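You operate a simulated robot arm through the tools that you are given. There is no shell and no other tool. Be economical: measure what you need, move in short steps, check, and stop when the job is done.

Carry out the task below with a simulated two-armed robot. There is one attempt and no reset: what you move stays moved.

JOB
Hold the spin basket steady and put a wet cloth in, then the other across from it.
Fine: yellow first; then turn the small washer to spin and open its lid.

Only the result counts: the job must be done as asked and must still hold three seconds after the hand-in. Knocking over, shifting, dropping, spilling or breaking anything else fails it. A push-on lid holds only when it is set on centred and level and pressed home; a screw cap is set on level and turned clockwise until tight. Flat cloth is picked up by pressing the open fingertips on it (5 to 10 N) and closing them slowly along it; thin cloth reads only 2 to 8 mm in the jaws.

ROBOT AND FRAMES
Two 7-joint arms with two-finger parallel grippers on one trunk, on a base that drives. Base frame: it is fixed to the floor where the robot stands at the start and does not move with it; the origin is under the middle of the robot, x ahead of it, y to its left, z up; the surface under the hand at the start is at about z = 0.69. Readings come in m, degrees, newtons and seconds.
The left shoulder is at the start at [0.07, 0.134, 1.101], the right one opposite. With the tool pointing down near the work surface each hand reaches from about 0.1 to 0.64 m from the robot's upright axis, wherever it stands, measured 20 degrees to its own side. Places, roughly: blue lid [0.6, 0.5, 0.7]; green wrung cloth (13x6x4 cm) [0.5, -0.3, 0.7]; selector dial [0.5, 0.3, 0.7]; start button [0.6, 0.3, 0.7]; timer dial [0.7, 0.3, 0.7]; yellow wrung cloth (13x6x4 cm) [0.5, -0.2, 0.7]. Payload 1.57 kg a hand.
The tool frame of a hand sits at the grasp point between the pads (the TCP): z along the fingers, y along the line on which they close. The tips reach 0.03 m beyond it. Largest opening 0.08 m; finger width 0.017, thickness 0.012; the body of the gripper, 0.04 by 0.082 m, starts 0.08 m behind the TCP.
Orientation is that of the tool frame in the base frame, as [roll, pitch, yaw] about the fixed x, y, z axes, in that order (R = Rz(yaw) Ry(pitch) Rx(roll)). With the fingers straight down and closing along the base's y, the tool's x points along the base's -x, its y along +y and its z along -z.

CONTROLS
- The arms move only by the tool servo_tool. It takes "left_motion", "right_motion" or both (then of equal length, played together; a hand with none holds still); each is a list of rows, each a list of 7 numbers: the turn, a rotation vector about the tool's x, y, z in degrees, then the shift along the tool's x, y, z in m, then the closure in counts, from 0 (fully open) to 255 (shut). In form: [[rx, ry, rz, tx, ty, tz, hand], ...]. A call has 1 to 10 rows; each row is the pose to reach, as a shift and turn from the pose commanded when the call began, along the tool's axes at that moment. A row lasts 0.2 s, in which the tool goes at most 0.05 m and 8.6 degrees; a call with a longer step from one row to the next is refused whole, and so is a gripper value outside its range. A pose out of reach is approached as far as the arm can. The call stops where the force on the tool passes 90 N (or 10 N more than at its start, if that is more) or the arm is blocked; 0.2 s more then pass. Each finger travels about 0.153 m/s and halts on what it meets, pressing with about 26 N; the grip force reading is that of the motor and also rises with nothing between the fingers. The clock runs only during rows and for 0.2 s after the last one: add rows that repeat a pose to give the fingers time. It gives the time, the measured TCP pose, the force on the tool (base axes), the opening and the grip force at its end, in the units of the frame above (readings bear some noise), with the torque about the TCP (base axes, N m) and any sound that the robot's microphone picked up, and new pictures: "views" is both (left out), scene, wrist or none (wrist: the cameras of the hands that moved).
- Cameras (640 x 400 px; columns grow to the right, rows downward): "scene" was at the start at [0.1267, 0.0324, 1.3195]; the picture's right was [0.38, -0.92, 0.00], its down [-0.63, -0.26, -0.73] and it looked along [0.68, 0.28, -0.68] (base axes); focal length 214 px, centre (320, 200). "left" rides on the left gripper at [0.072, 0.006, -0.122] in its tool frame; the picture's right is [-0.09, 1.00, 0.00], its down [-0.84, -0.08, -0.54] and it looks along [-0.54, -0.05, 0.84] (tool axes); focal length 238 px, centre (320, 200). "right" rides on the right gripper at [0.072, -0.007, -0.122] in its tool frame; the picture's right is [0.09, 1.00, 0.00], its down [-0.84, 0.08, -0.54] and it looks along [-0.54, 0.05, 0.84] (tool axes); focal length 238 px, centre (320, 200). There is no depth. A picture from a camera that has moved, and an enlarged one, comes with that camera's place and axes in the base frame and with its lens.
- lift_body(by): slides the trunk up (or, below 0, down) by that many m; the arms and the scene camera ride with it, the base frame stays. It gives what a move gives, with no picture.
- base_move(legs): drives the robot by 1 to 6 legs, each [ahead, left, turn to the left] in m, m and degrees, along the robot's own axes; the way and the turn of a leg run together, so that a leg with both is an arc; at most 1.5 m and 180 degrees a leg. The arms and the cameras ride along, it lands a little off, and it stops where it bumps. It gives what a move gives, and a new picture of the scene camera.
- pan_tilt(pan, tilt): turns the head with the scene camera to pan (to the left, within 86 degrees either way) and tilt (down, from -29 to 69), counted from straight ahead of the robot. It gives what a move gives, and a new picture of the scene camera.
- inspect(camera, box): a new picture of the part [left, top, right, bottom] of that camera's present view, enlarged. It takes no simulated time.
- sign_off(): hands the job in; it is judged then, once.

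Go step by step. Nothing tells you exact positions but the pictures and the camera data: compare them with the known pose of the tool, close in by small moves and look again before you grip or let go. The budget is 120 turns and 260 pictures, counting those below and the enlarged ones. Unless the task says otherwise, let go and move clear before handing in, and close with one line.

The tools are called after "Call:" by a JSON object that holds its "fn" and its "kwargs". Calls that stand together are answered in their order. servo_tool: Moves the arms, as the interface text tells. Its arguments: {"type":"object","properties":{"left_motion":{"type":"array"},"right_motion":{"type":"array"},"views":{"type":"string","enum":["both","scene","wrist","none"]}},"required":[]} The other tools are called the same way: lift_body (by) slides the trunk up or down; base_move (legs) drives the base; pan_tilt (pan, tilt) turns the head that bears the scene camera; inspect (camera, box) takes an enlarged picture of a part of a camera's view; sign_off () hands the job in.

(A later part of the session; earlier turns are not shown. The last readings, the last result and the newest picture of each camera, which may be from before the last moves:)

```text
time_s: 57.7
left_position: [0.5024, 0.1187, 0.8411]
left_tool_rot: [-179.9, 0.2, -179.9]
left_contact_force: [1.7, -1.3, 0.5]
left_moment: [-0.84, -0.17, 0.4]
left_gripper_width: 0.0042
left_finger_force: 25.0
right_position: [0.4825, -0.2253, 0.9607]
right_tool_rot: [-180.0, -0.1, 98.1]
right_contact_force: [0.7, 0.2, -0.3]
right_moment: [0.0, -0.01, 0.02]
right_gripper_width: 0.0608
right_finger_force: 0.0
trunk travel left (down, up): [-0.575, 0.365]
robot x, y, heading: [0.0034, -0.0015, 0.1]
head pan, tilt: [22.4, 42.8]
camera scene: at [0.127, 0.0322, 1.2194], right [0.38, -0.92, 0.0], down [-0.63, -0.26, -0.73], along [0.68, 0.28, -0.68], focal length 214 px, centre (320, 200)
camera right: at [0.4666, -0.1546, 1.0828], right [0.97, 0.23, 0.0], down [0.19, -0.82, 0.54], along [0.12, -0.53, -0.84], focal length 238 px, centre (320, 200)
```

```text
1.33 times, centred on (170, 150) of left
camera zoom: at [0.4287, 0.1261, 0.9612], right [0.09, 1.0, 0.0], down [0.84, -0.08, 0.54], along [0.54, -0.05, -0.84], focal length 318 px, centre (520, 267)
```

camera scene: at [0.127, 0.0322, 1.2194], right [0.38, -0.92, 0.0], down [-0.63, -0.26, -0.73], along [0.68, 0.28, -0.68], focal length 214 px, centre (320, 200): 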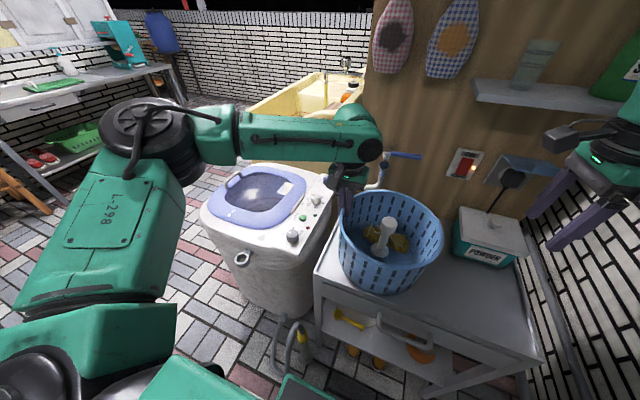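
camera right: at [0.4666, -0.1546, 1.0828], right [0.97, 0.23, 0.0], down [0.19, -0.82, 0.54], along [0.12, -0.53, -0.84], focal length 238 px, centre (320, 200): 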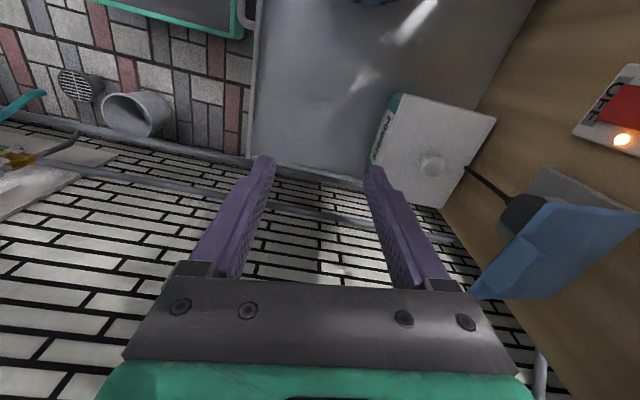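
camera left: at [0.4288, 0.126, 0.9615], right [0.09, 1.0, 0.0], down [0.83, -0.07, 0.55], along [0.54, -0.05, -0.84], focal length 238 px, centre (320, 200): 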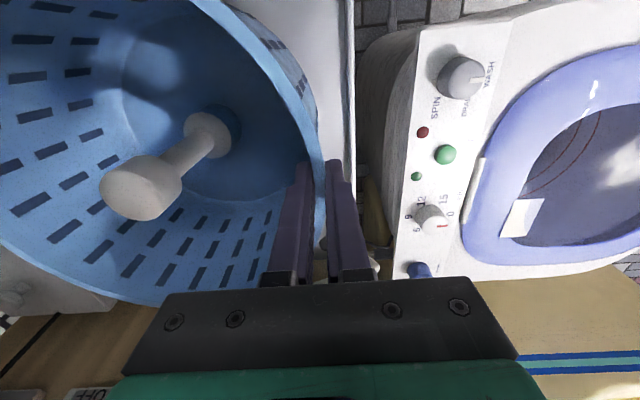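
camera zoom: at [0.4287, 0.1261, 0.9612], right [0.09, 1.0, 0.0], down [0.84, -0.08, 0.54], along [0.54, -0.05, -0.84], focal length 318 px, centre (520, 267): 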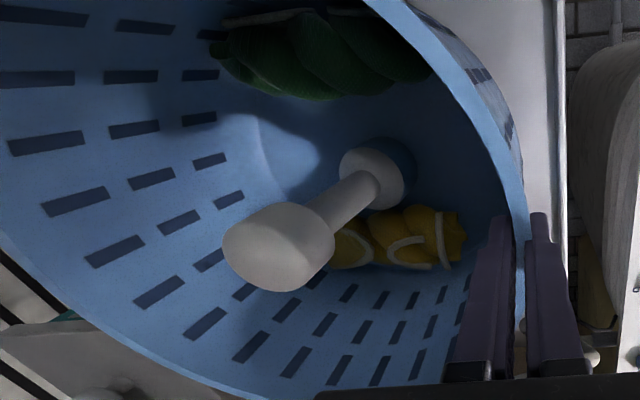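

Both cloths are in, across the post from each other. Now let go of the basket gently and lift the left hand.

Call:
{"fn": "servo_tool", "kwargs": {"left_motion": [[0, 0, 0, 0, 0, 0, 235], [0, 0, 0, 0, 0, 0, 225], [0, 0, 0, 0, 0, 0, 210], [0, 0, 0, 0, 0, 0, 185], [0, 0, 0, 0, 0, 0, 170], [0, 0, 0, 0, 0, -0.03, 170], [0, 0, 0, 0, 0, -0.07, 170], [0, 0, 0, 0, 0, -0.11, 170], [0, 0, 0, 0, 0, -0.14, 170]], "views": "both"}}

Call:
{"fn": "inspect", "kwargs": {"camera": "scene", "box": [320, 160, 480, 300]}}

```text
time_s: 59.7
left_position: [0.4894, 0.1339, 0.9818]
left_tool_rot: [179.9, 0.2, -180.0]
left_contact_force: [-0.6, -0.3, 0.0]
left_moment: [-0.05, -0.05, -0.01]
left_gripper_width: 0.0266
left_finger_force: 0.1
left hand out of reach, approached as far as the arm can: row 8, 9
right_position: [0.4812, -0.2245, 0.9599]
right_tool_rot: [180.0, -0.1, 98.0]
right_contact_force: [0.5, -0.2, 0.6]
right_moment: [0.0, -0.03, -0.01]
right_gripper_width: 0.0606
right_finger_force: 0.1
trunk travel left (down, up): [-0.575, 0.365]
robot x, y, heading: [0.0037, -0.0018, -0.0]
head pan, tilt: [22.4, 42.8]
camera scene: at [0.1261, 0.0325, 1.2195], right [0.38, -0.92, 0.0], down [-0.63, -0.26, -0.73], along [0.68, 0.28, -0.68], focal length 214 px, centre (320, 200)
camera left: at [0.4169, 0.1402, 1.1024], right [0.09, 1.0, 0.0], down [0.84, -0.08, 0.54], along [0.54, -0.05, -0.84], focal length 238 px, centre (320, 200)
```

scene: 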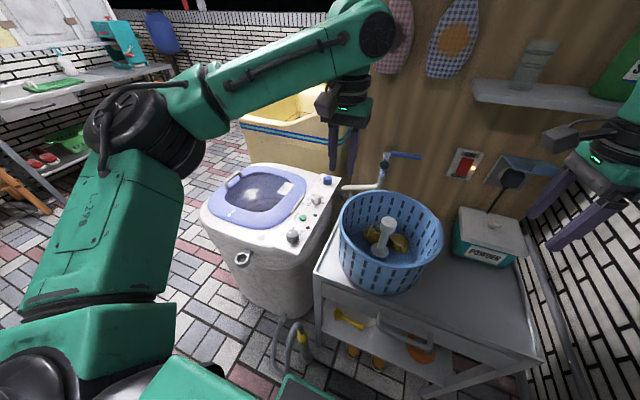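
left: 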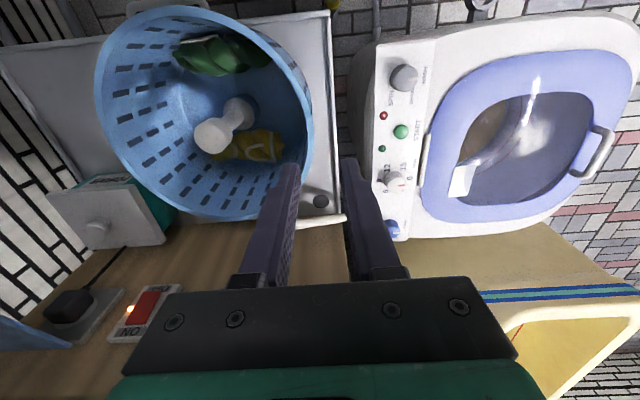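

```text
2.86 times, centred on (400, 230) of scene
camera zoom: at [0.1261, 0.0325, 1.2195], right [0.38, -0.92, 0.0], down [-0.63, -0.26, -0.73], along [0.68, 0.28, -0.68], focal length 613 px, centre (91, 114)
```

zoom: 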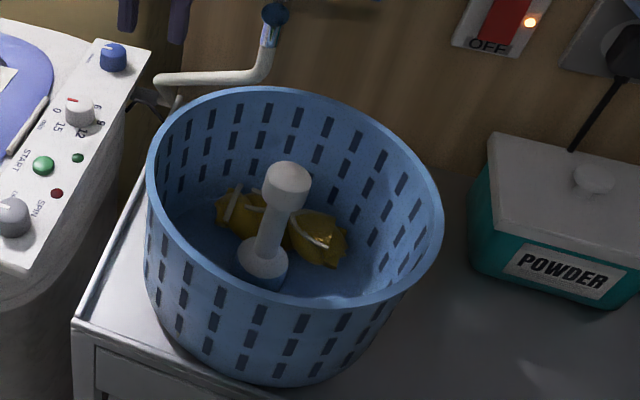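

Basket stands steady with both cloths. Next is the washer: the grey selector dial triangulates to about (0.469, 0.268, 0.686). Move the left hand above it and look.

Call:
{"fn": "servo_tool", "kwargs": {"left_motion": [[0, 0, 0, 0.005, 0.045, 0, 100], [0, 0, 0, 0.01, 0.09, 0, 50], [0, 0, 0, 0.02, 0.134, 0, 0], [0, 0, 0, 0.02, 0.134, 0.04, 0], [0, 0, 0, 0.02, 0.134, 0.08, 0], [0, 0, 0, 0.02, 0.134, 0.1, 0], [0, 0, 0, 0.02, 0.134, 0.1, 0]], "views": "both"}}

Call:
{"fn": "inspect", "kwargs": {"camera": "left", "box": [220, 20, 420, 170]}}

Call:
{"fn": "inspect", "kwargs": {"camera": "scene", "box": [270, 180, 350, 260]}}

```text
time_s: 61.3
left_position: [0.4706, 0.2663, 0.8806]
left_tool_rot: [180.0, 0.0, -180.0]
left_contact_force: [0.3, 0.6, 0.2]
left_moment: [0.01, 0.01, 0.03]
left_gripper_width: 0.0799
left_finger_force: 0.0
right_position: [0.483, -0.2243, 0.9604]
right_tool_rot: [179.9, 0.1, 98.0]
right_contact_force: [-0.2, 0.5, 0.1]
right_moment: [-0.02, -0.04, -0.02]
right_gripper_width: 0.0608
right_finger_force: 0.1
trunk travel left (down, up): [-0.575, 0.365]
robot x, y, heading: [-0.0037, 0.0001, 0.1]
head pan, tilt: [22.4, 42.8]
camera scene: at [0.1267, 0.0322, 1.2195], right [0.38, -0.92, 0.0], down [-0.63, -0.26, -0.73], along [0.68, 0.28, -0.68], focal length 214 px, centre (320, 200)
camera left: at [0.3976, 0.2737, 1.0021], right [0.09, 1.0, 0.0], down [0.84, -0.08, 0.54], along [0.54, -0.05, -0.84], focal length 238 px, centre (320, 200)
```

scene: 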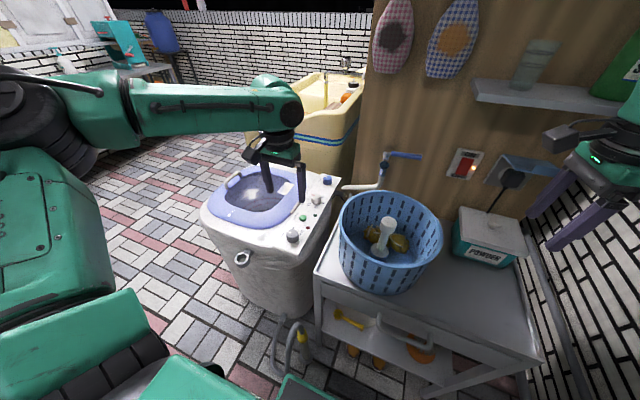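
left: 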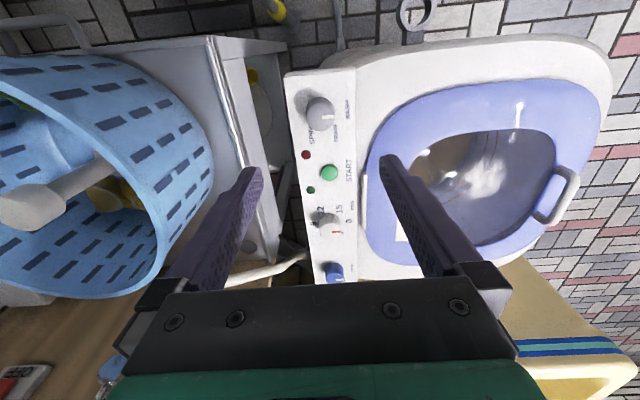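

```text
2.67 times, centred on (320, 95) of left
camera zoom: at [0.3976, 0.2737, 1.0021], right [0.09, 1.0, 0.0], down [0.84, -0.08, 0.54], along [0.54, -0.05, -0.84], focal length 636 px, centre (320, 480)
```

zoom: 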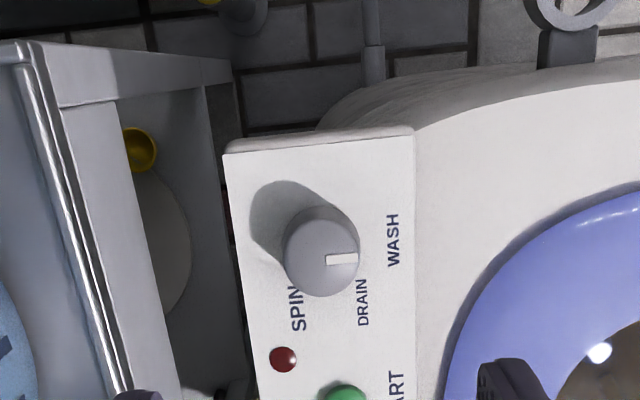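

```text
5.00 times, centred on (310, 220) of scene
camera zoom: at [0.1267, 0.0322, 1.2195], right [0.38, -0.92, 0.0], down [-0.63, -0.26, -0.73], along [0.68, 0.28, -0.68], focal length 1072 px, centre (370, 100)
```

zoom: 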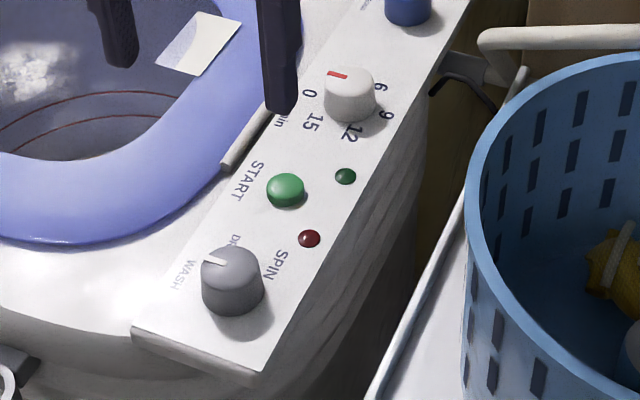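

The dial points at WASH (+y) and SPIN is toward +x, so it needs roughly 110° clockwise from above. I'll pre-turn the left hand the other way by 85°, then grip.

Call:
{"fn": "servo_tool", "kwargs": {"left_motion": [[0, 0, -8.5, 0, 0, 0, 0], [0, 0, -17, 0, 0, 0, 0], [0, 0, -25.5, 0, 0, 0, 0], [0, 0, -34, 0, 0, 0, 0], [0, 0, -42.5, 0, 0, 0, 0], [0, 0, -51, 0, 0, 0, 0], [0, 0, -59.5, 0, 0, 0, 0], [0, 0, -68, 0, 0, 0, 0], [0, 0, -76.5, 0, 0, 0, 0], [0, 0, -85, 0, 0, 0, 0]], "views": "both"}}

Call:
{"fn": "inspect", "kwargs": {"camera": "left", "box": [220, 60, 420, 210]}}

```text
time_s: 63.5
left_position: [0.4726, 0.267, 0.8808]
left_tool_rot: [-179.9, 0.0, -94.8]
left_contact_force: [0.2, -0.7, -0.1]
left_moment: [0.0, -0.01, 0.01]
left_gripper_width: 0.0802
left_finger_force: 0.1
right_position: [0.4821, -0.2248, 0.9595]
right_tool_rot: [-179.9, 0.0, 97.9]
right_contact_force: [-0.8, 0.4, 0.2]
right_moment: [0.02, 0.04, 0.02]
right_gripper_width: 0.0606
right_finger_force: 0.0
trunk travel left (down, up): [-0.575, 0.365]
robot x, y, heading: [0.0018, 0.0003, -0.4]
head pan, tilt: [22.4, 42.8]
camera scene: at [0.1267, 0.0323, 1.2195], right [0.38, -0.92, 0.0], down [-0.63, -0.26, -0.73], along [0.68, 0.28, -0.68], focal length 214 px, centre (320, 200)
camera left: at [0.4572, 0.1964, 1.0026], right [-0.98, 0.18, 0.0], down [0.15, 0.83, 0.54], along [0.1, 0.53, -0.84], focal length 238 px, centre (320, 200)
```

scene: 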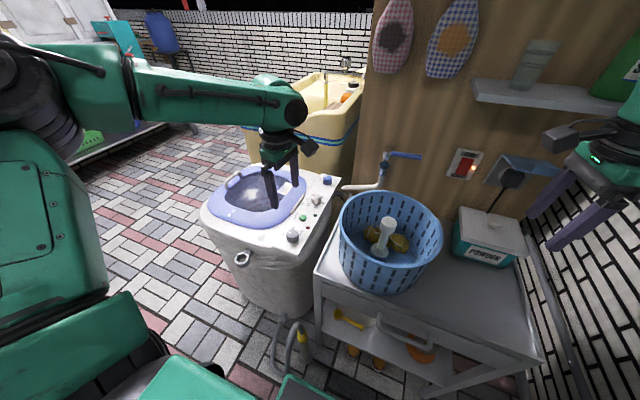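
left: 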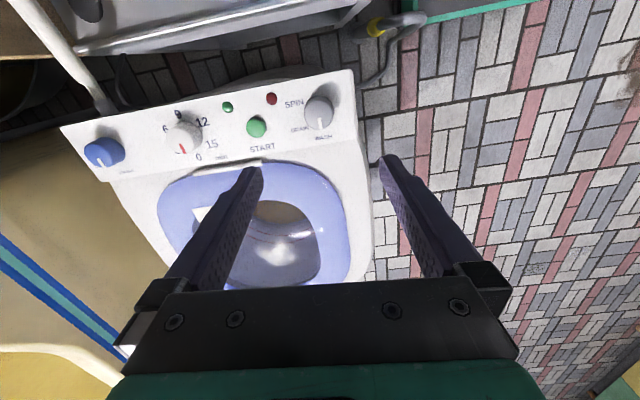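

```text
2.67 times, centred on (320, 135) of left
camera zoom: at [0.4572, 0.1964, 1.0026], right [-0.98, 0.18, 0.0], down [0.15, 0.83, 0.54], along [0.1, 0.53, -0.84], focal length 636 px, centre (320, 373)
```

zoom: 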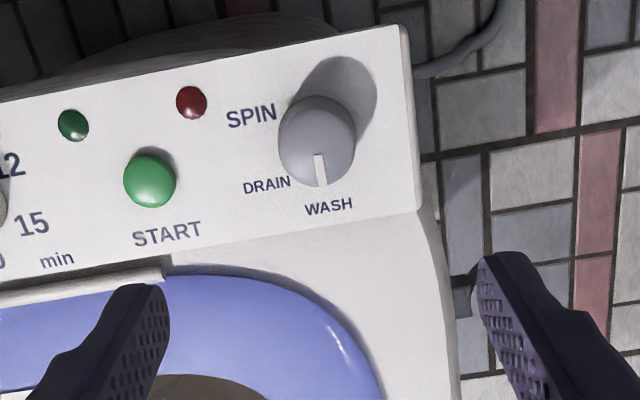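

Dial confirmed at about (0.471, 0.266), panel z≈0.663, knob top ≈0.688. Descend around it.

Call:
{"fn": "servo_tool", "kwargs": {"left_motion": [[0, 0, 0, 0, 0.001, 0.04, 0], [0, 0, 0, 0, 0.001, 0.08, 0], [0, 0, 0, 0, 0.001, 0.12, 0], [0, 0, 0, 0, 0.001, 0.15, 0], [0, 0, 0, 0, 0.001, 0.165, 0], [0, 0, 0, 0, 0.001, 0.165, 0]], "views": "both"}}

Call:
{"fn": "inspect", "kwargs": {"camera": "scene", "box": [260, 190, 340, 270]}}

```text
time_s: 64.9
left_position: [0.4705, 0.2664, 0.7158]
left_tool_rot: [-179.9, 0.0, -94.9]
left_contact_force: [-0.2, -0.2, -1.0]
left_moment: [-0.04, 0.0, 0.0]
left_gripper_width: 0.08
left_finger_force: 0.0
right_position: [0.4832, -0.2244, 0.9595]
right_tool_rot: [179.9, 0.0, 98.0]
right_contact_force: [0.6, 0.5, -0.2]
right_moment: [0.01, -0.01, -0.01]
right_gripper_width: 0.0607
right_finger_force: 0.0
trunk travel left (down, up): [-0.575, 0.365]
robot x, y, heading: [0.0019, -0.0032, 0.1]
head pan, tilt: [22.4, 42.8]
camera scene: at [0.1266, 0.0323, 1.2195], right [0.38, -0.92, 0.0], down [-0.63, -0.26, -0.73], along [0.68, 0.28, -0.68], focal length 214 px, centre (320, 200)
camera left: at [0.4562, 0.1956, 0.8367], right [-0.98, 0.18, 0.0], down [0.15, 0.83, 0.54], along [0.1, 0.53, -0.84], focal length 238 px, centre (320, 200)
```

scene: 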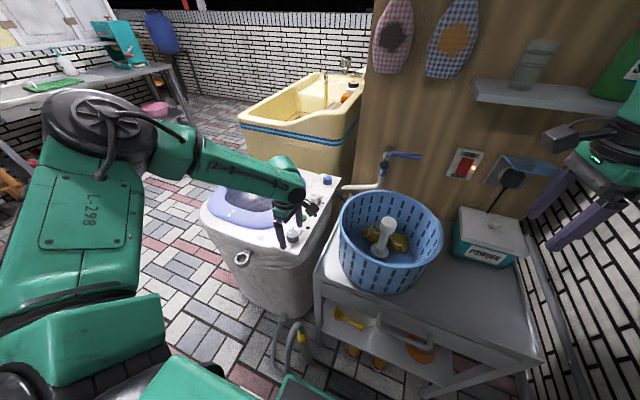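
left: 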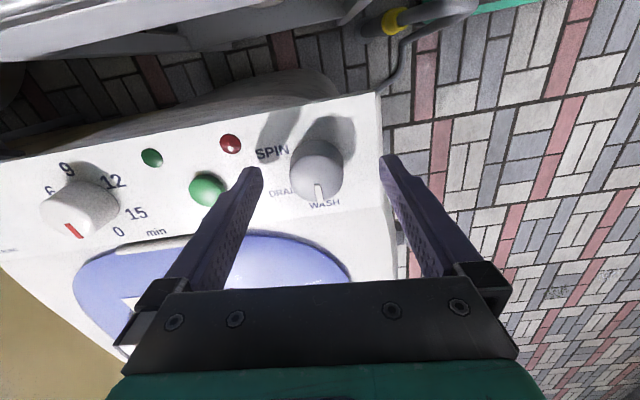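

```text
5.00 times, centred on (300, 230) of scene
camera zoom: at [0.1266, 0.0323, 1.2195], right [0.38, -0.92, 0.0], down [-0.63, -0.26, -0.73], along [0.68, 0.28, -0.68], focal length 1072 px, centre (420, 50)
```

zoom: 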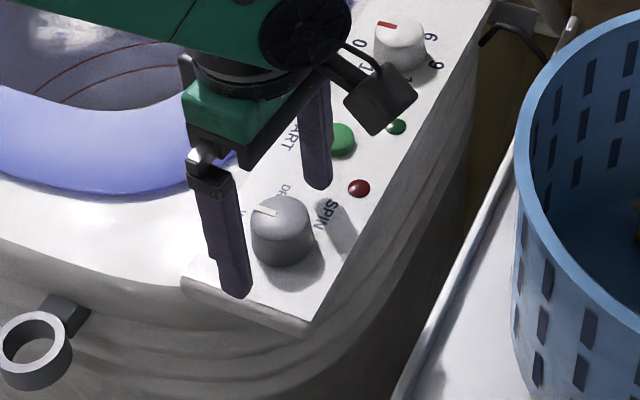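

Nearly centred; shift 3 mm in -y, lower 17 mm, and close on the knob.

Call:
{"fn": "servo_tool", "kwargs": {"left_motion": [[0, 0, 0, 0.003, 0, 0.01, 0], [0, 0, 0, 0.003, 0, 0.017, 0], [0, 0, 0, 0.003, 0, 0.017, 60], [0, 0, 0, 0.003, 0, 0.017, 100], [0, 0, 0, 0.003, 0, 0.017, 130], [0, 0, 0, 0.003, 0, 0.017, 160], [0, 0, 0, 0.003, 0, 0.017, 190], [0, 0, 0, 0.003, 0, 0.017, 190]], "views": "both"}}

Call:
{"fn": "inspect", "kwargs": {"camera": "scene", "box": [260, 190, 340, 270]}}

```text
time_s: 66.7
left_position: [0.4717, 0.2612, 0.7049]
left_tool_rot: [-179.2, 0.1, -95.2]
left_contact_force: [2.4, 4.9, 42.0]
left_moment: [-0.03, 1.29, -0.29]
left_gripper_width: 0.0415
left_finger_force: 12.0
right_position: [0.4781, -0.2268, 0.9623]
right_tool_rot: [179.7, -0.1, 97.9]
right_contact_force: [-0.1, -0.6, -0.5]
right_moment: [-0.04, 0.0, -0.01]
right_gripper_width: 0.0606
right_finger_force: 0.1
trunk travel left (down, up): [-0.575, 0.365]
robot x, y, heading: [-0.001, -0.0003, 0.1]
head pan, tilt: [22.4, 42.8]
camera scene: at [0.1216, 0.0297, 1.2203], right [0.38, -0.92, 0.0], down [-0.62, -0.26, -0.74], along [0.68, 0.28, -0.68], focal length 214 px, centre (320, 200)
camera left: at [0.4545, 0.1903, 0.8256], right [-0.98, 0.18, -0.01], down [0.14, 0.83, 0.55], along [0.11, 0.53, -0.84], focal length 238 px, centre (320, 200)
```

scene: 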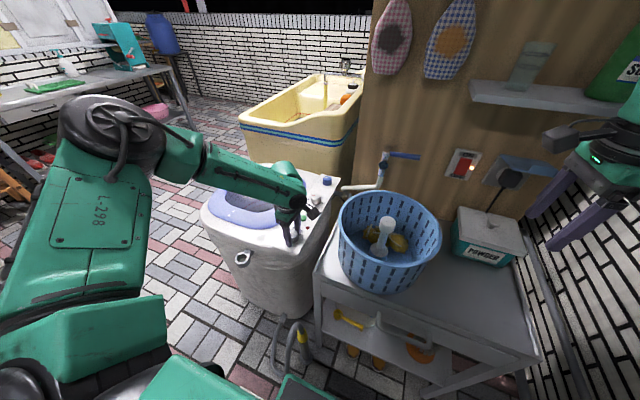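
left: 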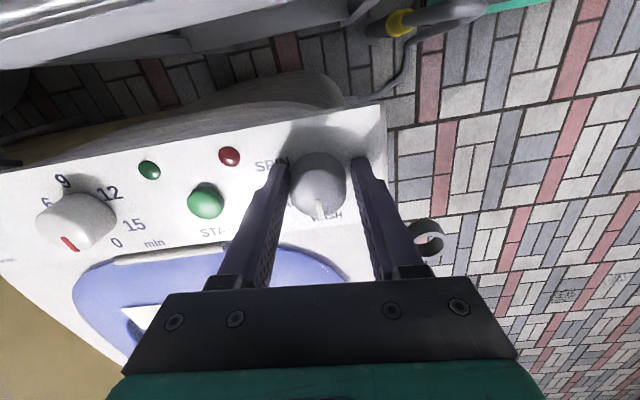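

```text
5.00 times, centred on (300, 230) of scene
camera zoom: at [0.1216, 0.0297, 1.2203], right [0.38, -0.92, 0.0], down [-0.62, -0.26, -0.74], along [0.68, 0.28, -0.68], focal length 1072 px, centre (420, 50)
```

zoom: 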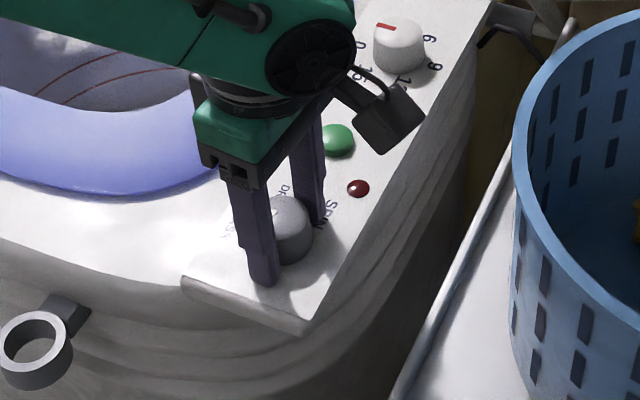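

The tips are pressing on the panel (42 N), so I raise 9 mm and complete the grip on the knob.

Call:
{"fn": "servo_tool", "kwargs": {"left_motion": [[0, 0, 0, 0, 0, -0.005, 190], [0, 0, 0, 0, 0, -0.009, 190], [0, 0, 0, 0, 0, -0.009, 190]], "views": "wrist"}}

```text
time_s: 67.5
left_position: [0.4713, 0.2609, 0.7051]
left_tool_rot: [179.8, -0.1, -95.1]
left_contact_force: [15.7, -12.3, -17.7]
left_moment: [-0.21, -0.97, -0.3]
left_gripper_width: 0.0374
left_finger_force: 43.5
right_position: [0.4868, -0.2255, 0.958]
right_tool_rot: [-179.8, 0.0, 97.9]
right_contact_force: [-0.9, -0.1, 0.0]
right_moment: [-0.01, 0.01, 0.02]
right_gripper_width: 0.0603
right_finger_force: 0.0
trunk travel left (down, up): [-0.575, 0.365]
robot x, y, heading: [0.0024, -0.0001, -0.3]
head pan, tilt: [22.4, 42.8]
camera left: at [0.459, 0.1914, 0.8259], right [-0.98, 0.18, 0.0], down [0.15, 0.83, 0.54], along [0.09, 0.53, -0.84], focal length 238 px, centre (320, 200)
```

left: 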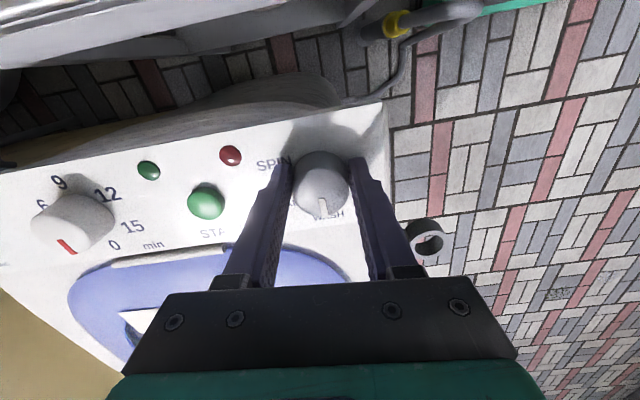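

Gripped at 37 mm. Turn clockwise 34° first and check.

Call:
{"fn": "servo_tool", "kwargs": {"left_motion": [[0, 0, 0, 0, 0, 0.003, 190], [0, 0, 8.5, 0, 0, 0.003, 190], [0, 0, 17, 0, 0, 0.003, 190], [0, 0, 25.5, 0, 0, 0.003, 190], [0, 0, 34, 0, 0, 0.003, 190], [0, 0, 34, 0, 0, 0.003, 190]], "views": "wrist"}}

```text
time_s: 68.9
left_position: [0.4701, 0.2628, 0.705]
left_tool_rot: [179.8, 0.1, -129.1]
left_contact_force: [-0.6, -13.5, -8.2]
left_moment: [-0.83, -0.1, -0.04]
left_gripper_width: 0.0374
left_finger_force: 43.5
right_position: [0.4842, -0.2248, 0.9585]
right_tool_rot: [-179.9, -0.1, 97.9]
right_contact_force: [0.2, -0.2, -0.5]
right_moment: [-0.03, -0.04, 0.03]
right_gripper_width: 0.0606
right_finger_force: 0.0
trunk travel left (down, up): [-0.575, 0.365]
robot x, y, heading: [-0.005, -0.0014, 0.1]
head pan, tilt: [22.4, 42.8]
camera left: at [0.4183, 0.2116, 0.8259], right [-0.72, 0.7, 0.0], down [0.59, 0.6, 0.54], along [0.38, 0.39, -0.84], focal length 238 px, centre (320, 200)
```

left: 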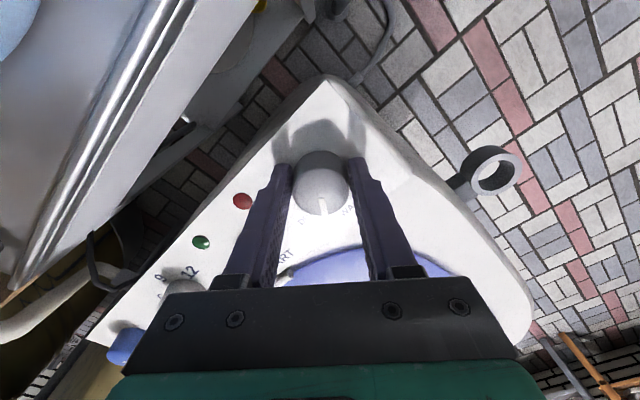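

The knob turns with the hand. Continue to about 110° in total.

Call:
{"fn": "servo_tool", "kwargs": {"left_motion": [[0, 0, 8.5, 0, 0, 0.001, 190], [0, 0, 17, 0, 0, 0.001, 190], [0, 0, 25.5, 0, 0, 0.001, 190], [0, 0, 34, 0, 0, 0.001, 190], [0, 0, 42.5, 0, 0, 0.001, 190], [0, 0, 51, 0, 0, 0.001, 190], [0, 0, 59.5, 0, 0, 0.001, 190], [0, 0, 68, 0, 0, 0.001, 190], [0, 0, 76, 0, 0, 0.001, 190], [0, 0, 76, 0, 0, 0.001, 190]], "views": "both"}}

Call:
{"fn": "inspect", "kwargs": {"camera": "left", "box": [240, 100, 400, 220]}}

```text
time_s: 71.1
left_position: [0.4687, 0.2697, 0.7044]
left_tool_rot: [179.8, 0.0, 155.1]
left_contact_force: [-10.4, 27.0, 4.2]
left_moment: [0.48, 0.19, 0.11]
left_gripper_width: 0.0376
left_finger_force: 43.1
right_position: [0.4804, -0.221, 0.962]
right_tool_rot: [179.9, 0.2, 98.0]
right_contact_force: [1.2, 0.3, -0.1]
right_moment: [0.0, -0.01, 0.0]
right_gripper_width: 0.0606
right_finger_force: 0.1
trunk travel left (down, up): [-0.575, 0.365]
robot x, y, heading: [0.0025, -0.0006, 0.0]
head pan, tilt: [22.4, 42.8]
camera scene: at [0.1243, 0.0373, 1.2197], right [0.38, -0.92, 0.0], down [-0.63, -0.26, -0.73], along [0.68, 0.28, -0.68], focal length 214 px, centre (320, 200)
camera left: at [0.4044, 0.3059, 0.8258], right [0.5, 0.86, 0.0], down [0.73, -0.42, 0.54], along [0.47, -0.27, -0.84], focal length 238 px, centre (320, 200)
```

scene: 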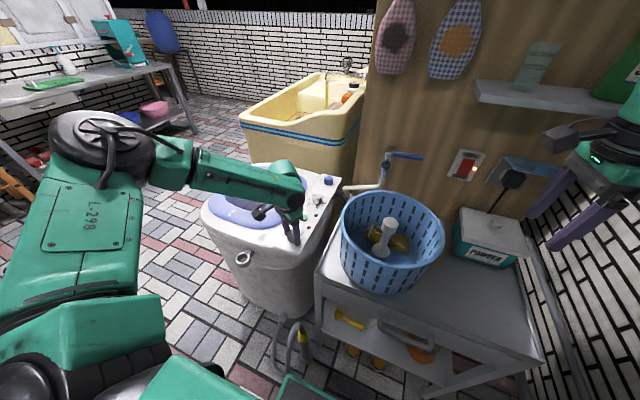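
left: 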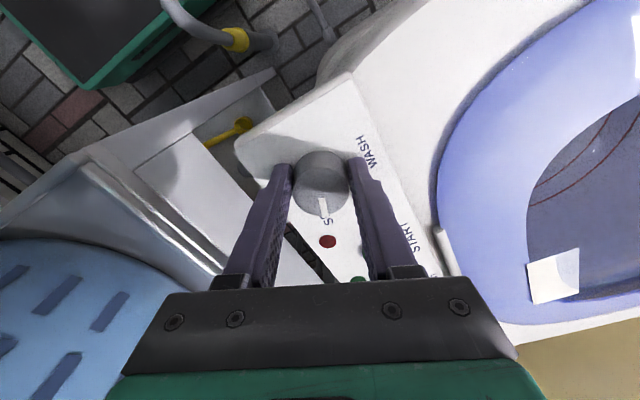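

```text
3.33 times, centred on (320, 160) of left
camera zoom: at [0.4044, 0.3059, 0.8258], right [0.5, 0.86, 0.0], down [0.73, -0.42, 0.54], along [0.47, -0.27, -0.84], focal length 794 px, centre (320, 333)
```

zoom: 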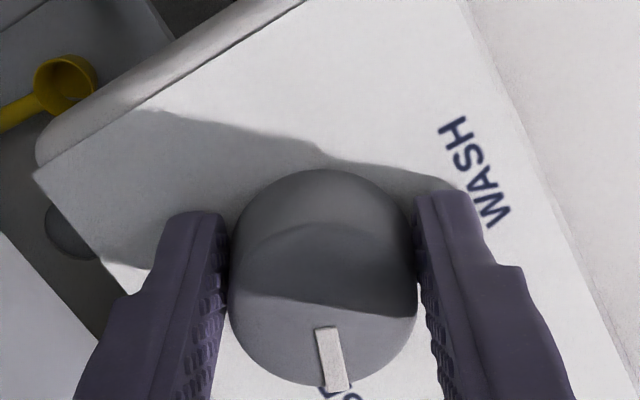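

The pointer is at SPIN's S. Open and raise to check.

Call:
{"fn": "servo_tool", "kwargs": {"left_motion": [[0, 0, 0, 0, 0, 0, 120], [0, 0, 0, 0, 0, 0, 90], [0, 0, 0, 0, 0, -0.02, 60], [0, 0, 0, 0, 0, -0.05, 60], [0, 0, 0, 0, 0, -0.09, 60], [0, 0, 0, 0, 0, -0.13, 60], [0, 0, 0, 0, 0, -0.13, 60]], "views": "wrist"}}

Call:
{"fn": "inspect", "kwargs": {"camera": "left", "box": [240, 80, 400, 200]}}

Call:
{"fn": "inspect", "kwargs": {"camera": "scene", "box": [260, 180, 340, 260]}}

```text
time_s: 72.7
left_position: [0.4705, 0.2647, 0.8356]
left_tool_rot: [179.9, -0.1, 155.0]
left_contact_force: [-0.3, -0.4, -0.2]
left_moment: [0.0, -0.02, 0.0]
left_gripper_width: 0.0612
left_finger_force: 0.1
right_position: [0.4831, -0.2241, 0.9605]
right_tool_rot: [179.9, -0.1, 98.0]
right_contact_force: [-0.1, -0.6, 0.4]
right_moment: [-0.07, -0.01, 0.0]
right_gripper_width: 0.0605
right_finger_force: 0.1
trunk travel left (down, up): [-0.575, 0.365]
robot x, y, heading: [-0.0002, 0.0014, 0.1]
head pan, tilt: [22.4, 42.8]
camera left: at [0.4071, 0.3006, 0.9558], right [0.5, 0.86, 0.0], down [0.73, -0.42, 0.54], along [0.47, -0.27, -0.84], focal length 238 px, centre (320, 200)
```

left: 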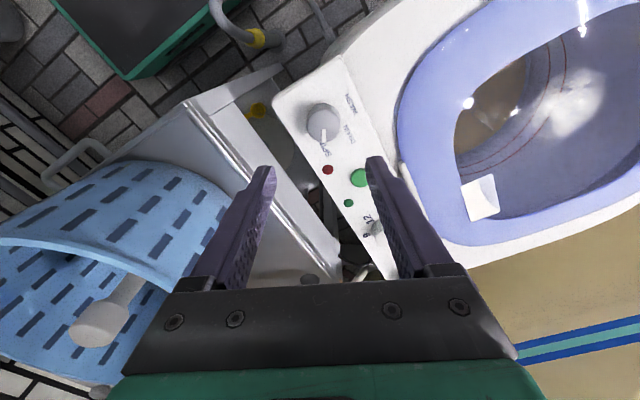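

```text
3.33 times, centred on (320, 140) of left
camera zoom: at [0.4071, 0.3006, 0.9558], right [0.5, 0.86, 0.0], down [0.73, -0.42, 0.54], along [0.47, -0.27, -0.84], focal length 794 px, centre (320, 400)
```

zoom: 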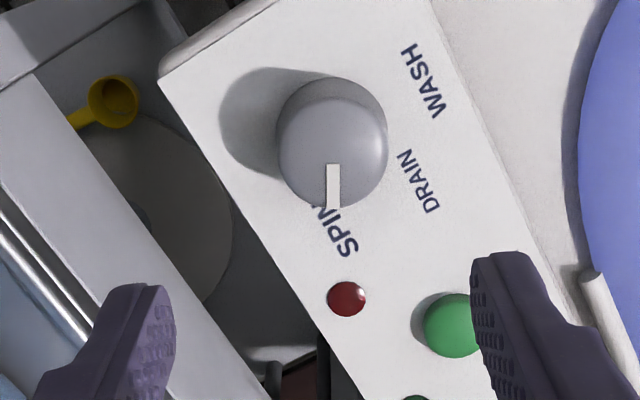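

```text
5.00 times, centred on (300, 220) of scene
camera zoom: at [0.1271, 0.0327, 1.2194], right [0.38, -0.92, 0.0], down [-0.63, -0.26, -0.73], along [0.68, 0.28, -0.68], focal length 1072 px, centre (420, 100)
```

zoom: 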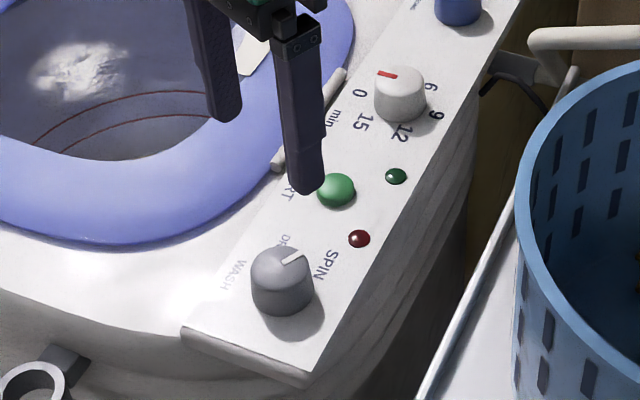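

The pointer is at SPIN, perhaps a few degrees past. I'll zoom in tighter to judge it.

Call:
{"fn": "inspect", "kwargs": {"camera": "left", "box": [290, 85, 370, 165]}}

Call:
{"fn": "inspect", "kwargs": {"camera": "scene", "box": [280, 210, 312, 242]}}

```text
5.00 times, centred on (330, 125) of left
camera zoom: at [0.4071, 0.3006, 0.9558], right [0.5, 0.86, 0.0], down [0.73, -0.42, 0.54], along [0.47, -0.27, -0.84], focal length 1192 px, centre (270, 575)
```

zoom: 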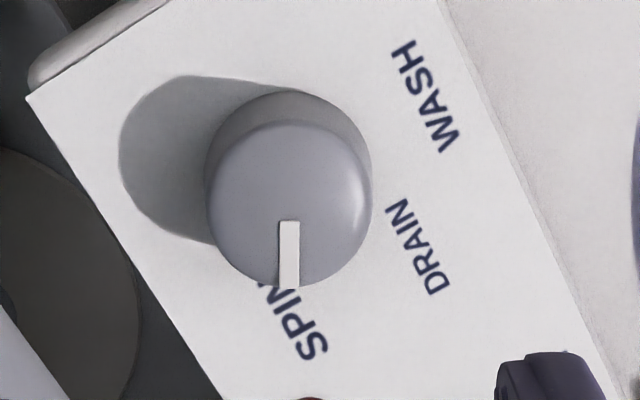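

```text
12.50 times, centred on (296, 226) of scene
camera zoom: at [0.1271, 0.0327, 1.2194], right [0.38, -0.92, 0.0], down [-0.63, -0.26, -0.73], along [0.68, 0.28, -0.68], focal length 2681 px, centre (620, -125)
```

zoom: 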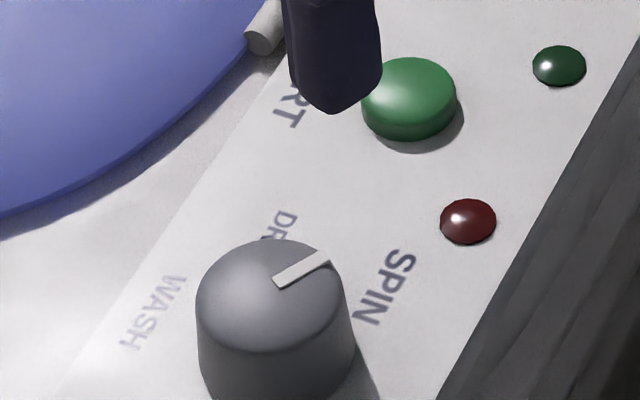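

The pointer lines up exactly with SPIN. Next is the lid: I'll move the left hand up and over for a better look at its handle and hinge.

Call:
{"fn": "servo_tool", "kwargs": {"left_motion": [[0, 0, -8.5, 0, 0, -0.04, 60], [0, 0, -17, 0, 0.04, -0.06, 60], [0, 0, -25, 0, 0.085, -0.08, 60], [0, 0, -25, 0, 0.13, -0.1, 60], [0, 0, -25, 0, 0.175, -0.12, 60], [0, 0, -25, 0, 0.19, -0.12, 60]], "views": "both"}}

Call:
{"fn": "inspect", "kwargs": {"camera": "left", "box": [200, 20, 440, 190]}}

Call:
{"fn": "inspect", "kwargs": {"camera": "scene", "box": [200, 160, 330, 260]}}

```text
time_s: 74.1
left_position: [0.5412, 0.428, 0.9521]
left_tool_rot: [-180.0, 0.1, -180.0]
left_contact_force: [0.0, 0.3, 0.1]
left_moment: [0.0, 0.0, -0.01]
left_gripper_width: 0.0612
left_finger_force: 0.0
left hand out of reach, approached as far as the arm can: row 5, 6
right_position: [0.4829, -0.2231, 0.9603]
right_tool_rot: [179.9, 0.1, 97.9]
right_contact_force: [-0.7, -1.1, 0.1]
right_moment: [0.02, -0.02, 0.0]
right_gripper_width: 0.0605
right_finger_force: 0.0
trunk travel left (down, up): [-0.575, 0.365]
robot x, y, heading: [0.0017, 0.001, -0.1]
head pan, tilt: [22.4, 42.8]
camera scene: at [0.1259, 0.033, 1.2195], right [0.38, -0.92, 0.0], down [-0.63, -0.26, -0.73], along [0.68, 0.28, -0.68], focal length 214 px, centre (320, 200)
camera left: at [0.4679, 0.4347, 1.0739], right [0.09, 1.0, 0.0], down [0.84, -0.08, 0.54], along [0.54, -0.05, -0.84], focal length 238 px, centre (320, 200)
```

scene: 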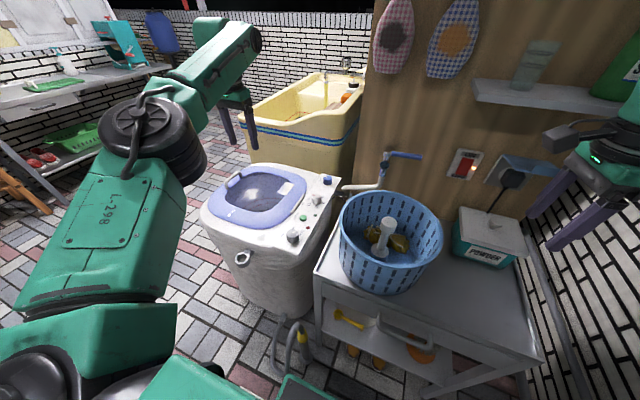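
left: 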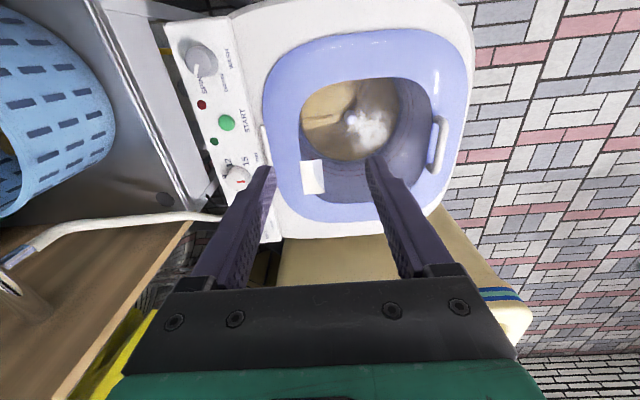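

```text
2.35 times, centred on (320, 105) of left
camera zoom: at [0.4679, 0.4347, 1.0739], right [0.09, 1.0, 0.0], down [0.84, -0.08, 0.54], along [0.54, -0.05, -0.84], focal length 561 px, centre (320, 424)
```

zoom: 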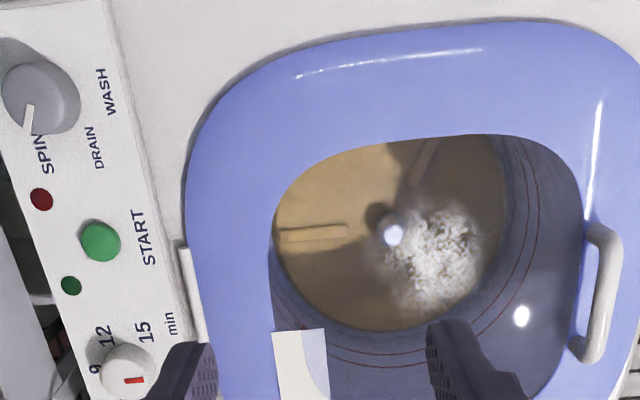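

```text
4.00 times, centred on (265, 210) of scene
camera zoom: at [0.1259, 0.033, 1.2195], right [0.38, -0.92, 0.0], down [-0.63, -0.26, -0.73], along [0.68, 0.28, -0.68], focal length 858 px, centre (540, 160)
```

zoom: 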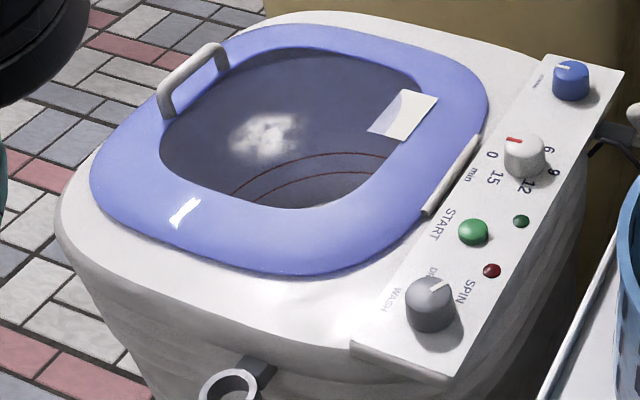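

The handle bar runs along x at about (0.613, 0.606, 0.715) and the hinge at y≈0.33, so the lid lifts from the left side. That is out of reach from here, so I'll tuck both arms before driving.

Call:
{"fn": "servo_tool", "kwargs": {"left_motion": [[0, 0, 0, 0, 0, -0.04, 60], [0, 0, 0, 0.03, -0.01, -0.07, 60], [0, 0, 0, 0.07, -0.03, -0.09, 60], [0, 0, 0, 0.11, -0.05, -0.11, 60], [0, 0, 0, 0.15, -0.065, -0.13, 60], [0, 0, 0, 0.19, -0.078, -0.148, 60], [0, 0, 0, 0.19, -0.078, -0.148, 60]], "right_motion": [[0, 0, 0, 0, 0, -0.04, 60], [0, 0, 0, 0, -0.03, -0.07, 60], [0, 0, 0, 0, -0.07, -0.09, 60], [0, 0, 0, -0.002, -0.11, -0.11, 60], [0, 0, 0, -0.004, -0.15, -0.13, 60], [0, 0, 0, -0.005, -0.182, -0.14, 60], [0, 0, 0, -0.005, -0.182, -0.14, 60]], "views": "none"}}

Call:
{"fn": "pan_tilt", "kwargs": {"pan": 50, "tilt": 60}}

```text
time_s: 75.7
left_position: [0.3525, 0.3482, 1.0992]
left_tool_rot: [-180.0, -0.2, -179.9]
left_contact_force: [0.7, 0.1, -0.2]
left_moment: [-0.03, 0.04, 0.01]
left_gripper_width: 0.0611
left_finger_force: 0.1
left hand out of reach, approached as far as the arm can: row 1
right_position: [0.3218, -0.2357, 1.0839]
right_tool_rot: [-180.0, -0.1, 98.0]
right_contact_force: [-0.7, -0.3, -0.5]
right_moment: [-0.02, 0.03, 0.03]
right_gripper_width: 0.0612
right_finger_force: 0.0
right hand out of reach, approached as far as the arm can: row 6, 7
trunk travel left (down, up): [-0.575, 0.365]
robot x, y, heading: [0.0039, -0.0015, 0.3]
head pan, tilt: [22.4, 42.8]
```

```text
time_s: 76.7
left_position: [0.3513, 0.3493, 1.0998]
left_tool_rot: [-179.9, 0.0, -180.0]
left_contact_force: [-0.1, -0.4, 0.3]
left_moment: [-0.01, 0.0, 0.02]
left_gripper_width: 0.061
left_finger_force: 0.0
right_position: [0.3207, -0.2369, 1.0856]
right_tool_rot: [180.0, 0.0, 98.1]
right_contact_force: [0.6, 0.3, -0.2]
right_moment: [0.01, 0.03, 0.01]
right_gripper_width: 0.0609
right_finger_force: 0.2
trunk travel left (down, up): [-0.575, 0.365]
robot x, y, heading: [-0.0014, 0.002, 0.2]
head pan, tilt: [50.0, 60.0]
camera scene: at [0.0929, 0.0517, 1.1969], right [0.77, -0.64, 0.0], down [-0.56, -0.66, -0.5], along [0.32, 0.38, -0.87], focal length 214 px, centre (320, 200)
```

scene: 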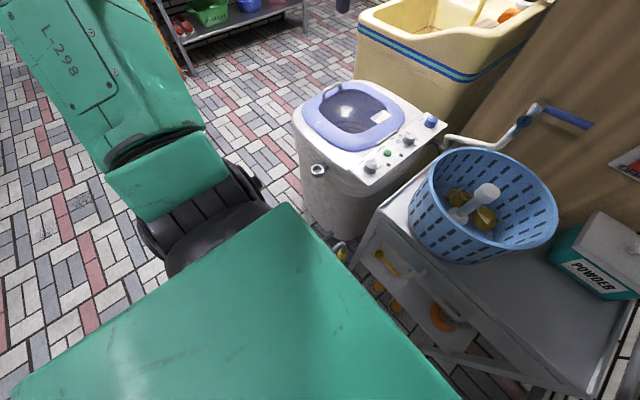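

The floor to the left is free. Strafe left 0.5 m, nudge ahead, then turn 30° right toward the washer.

Call:
{"fn": "base_move", "kwargs": {"legs": [[0, 0.5, 0], [0.04, 0, 0], [0, 0, -30]]}}

Call:
{"fn": "lift_body", "kwargs": {"by": 0.1}}

Call:
{"fn": "pan_tilt", "kwargs": {"pan": 30, "tilt": 50}}

```text
time_s: 81.5
left_position: [0.5196, 0.6134, 1.1008]
left_tool_rot: [-180.0, 0.0, 149.7]
left_contact_force: [1.1, -0.2, 0.0]
left_moment: [-0.03, 0.01, -0.01]
left_gripper_width: 0.061
left_finger_force: 0.1
right_position: [0.1965, 0.1256, 1.0846]
right_tool_rot: [-180.0, 0.0, 67.5]
right_contact_force: [0.4, -0.4, -0.3]
right_moment: [-0.03, 0.0, 0.0]
right_gripper_width: 0.061
right_finger_force: 0.0
trunk travel left (down, up): [-0.575, 0.365]
robot x, y, heading: [0.0422, 0.4881, -30.3]
head pan, tilt: [50.0, 60.0]
camera scene: at [0.1467, 0.4898, 1.1969], right [0.34, -0.94, 0.0], down [-0.82, -0.29, -0.5], along [0.47, 0.17, -0.87], focal length 214 px, centre (320, 200)
```

scene: 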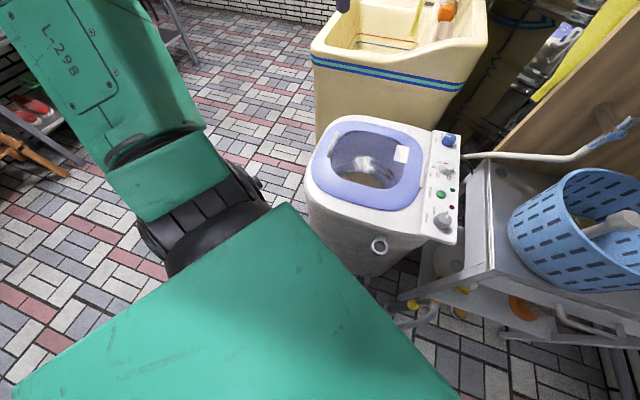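

```text
time_s: 82.8
left_position: [0.5211, 0.6148, 1.2006]
left_tool_rot: [-180.0, 0.0, 149.7]
left_contact_force: [0.1, -1.2, -0.2]
left_moment: [0.01, 0.01, -0.03]
left_gripper_width: 0.061
left_finger_force: 0.0
right_position: [0.1982, 0.1245, 1.1851]
right_tool_rot: [-180.0, 0.0, 67.5]
right_contact_force: [0.9, -0.2, 0.0]
right_moment: [0.0, 0.01, -0.02]
right_gripper_width: 0.0613
right_finger_force: 0.0
trunk travel left (down, up): [-0.675, 0.265]
robot x, y, heading: [0.0395, 0.4924, -30.4]
head pan, tilt: [50.0, 60.0]
```

```text
time_s: 83.7
left_position: [0.52, 0.6144, 1.1994]
left_tool_rot: [-180.0, 0.1, 149.6]
left_contact_force: [0.4, -0.1, 0.8]
left_moment: [0.02, 0.01, -0.05]
left_gripper_width: 0.0611
left_finger_force: 0.1
right_position: [0.1967, 0.1262, 1.1852]
right_tool_rot: [180.0, 0.1, 67.8]
right_contact_force: [0.2, -0.5, 0.3]
right_moment: [0.02, -0.01, 0.04]
right_gripper_width: 0.0612
right_finger_force: 0.0
trunk travel left (down, up): [-0.675, 0.265]
robot x, y, heading: [0.0425, 0.494, -30.2]
head pan, tilt: [30.0, 50.0]
camera scene: at [0.1609, 0.4669, 1.3094], right [-0.01, -1.0, 0.0], down [-0.77, 0.0, -0.64], along [0.64, 0.0, -0.77], focal length 214 px, centre (320, 200)
```

scene: 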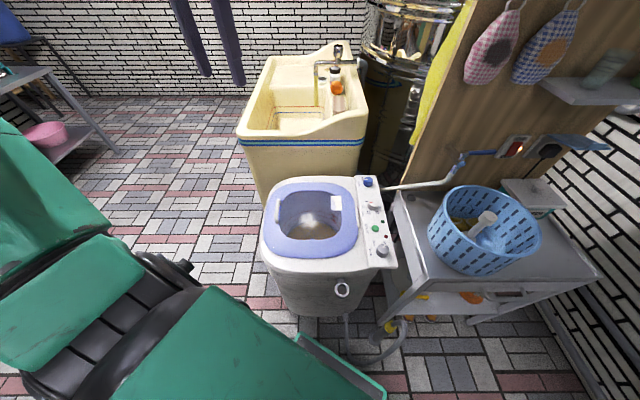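

Good stance. Bring the left hand above the handle, squared so the fingers close across the bar.

Call:
{"fn": "servo_tool", "kwargs": {"left_motion": [[0, 0, -5, -0.01, 0.005, 0.04, 40], [0, 0, -10, -0.02, 0.01, 0.08, 20], [0, 0, -15, -0.03, 0.015, 0.12, 0], [0, 0, -20, -0.045, 0.02, 0.16, 0], [0, 0, -25, -0.06, 0.028, 0.2, 0], [0, 0, -30.3, -0.07, 0.034, 0.24, 0], [0, 0, -30.3, -0.0835, 0.0395, 0.28, 0], [0, 0, -30.3, -0.0835, 0.0395, 0.32, 0], [0, 0, -30.3, -0.0835, 0.0395, 0.349, 0], [0, 0, -30.3, -0.0835, 0.0395, 0.349, 0]], "views": "both"}}

Call:
{"fn": "inspect", "kwargs": {"camera": "left", "box": [200, 40, 440, 200]}}

```text
time_s: 85.9
left_position: [0.6112, 0.607, 0.8512]
left_tool_rot: [-180.0, 0.1, 180.0]
left_contact_force: [0.7, 0.0, -0.6]
left_moment: [0.0, 0.0, -0.07]
left_gripper_width: 0.0801
left_finger_force: 0.1
right_position: [0.1973, 0.125, 1.1853]
right_tool_rot: [179.9, 0.0, 67.7]
right_contact_force: [0.1, 0.1, 0.6]
right_moment: [0.03, -0.02, 0.0]
right_gripper_width: 0.0608
right_finger_force: 0.1
trunk travel left (down, up): [-0.675, 0.265]
robot x, y, heading: [0.0423, 0.4938, -30.3]
head pan, tilt: [30.0, 50.0]
camera scene: at [0.1609, 0.4667, 1.3095], right [-0.01, -1.0, 0.0], down [-0.77, 0.0, -0.64], along [0.64, 0.0, -0.77], focal length 214 px, centre (320, 200)
camera left: at [0.539, 0.6136, 0.9724], right [0.09, 1.0, 0.0], down [0.84, -0.08, 0.54], along [0.54, -0.05, -0.84], focal length 238 px, centre (320, 200)
```

scene: 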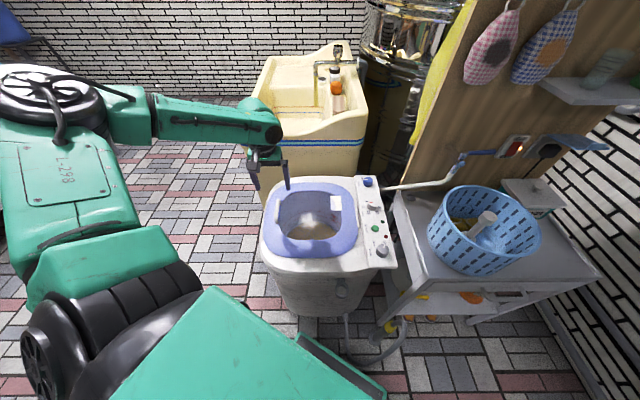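
left: 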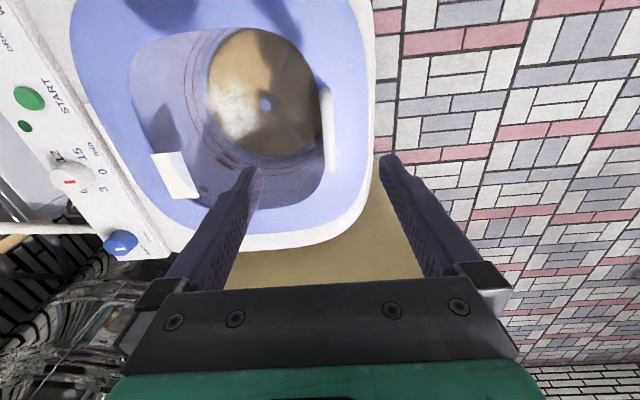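

```text
2.50 times, centred on (320, 120) of left
camera zoom: at [0.539, 0.6136, 0.9724], right [0.09, 1.0, 0.0], down [0.84, -0.08, 0.54], along [0.54, -0.05, -0.84], focal length 596 px, centre (320, 400)
```

zoom: 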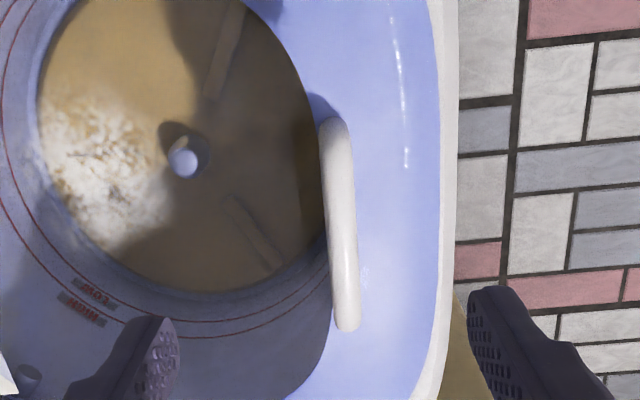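

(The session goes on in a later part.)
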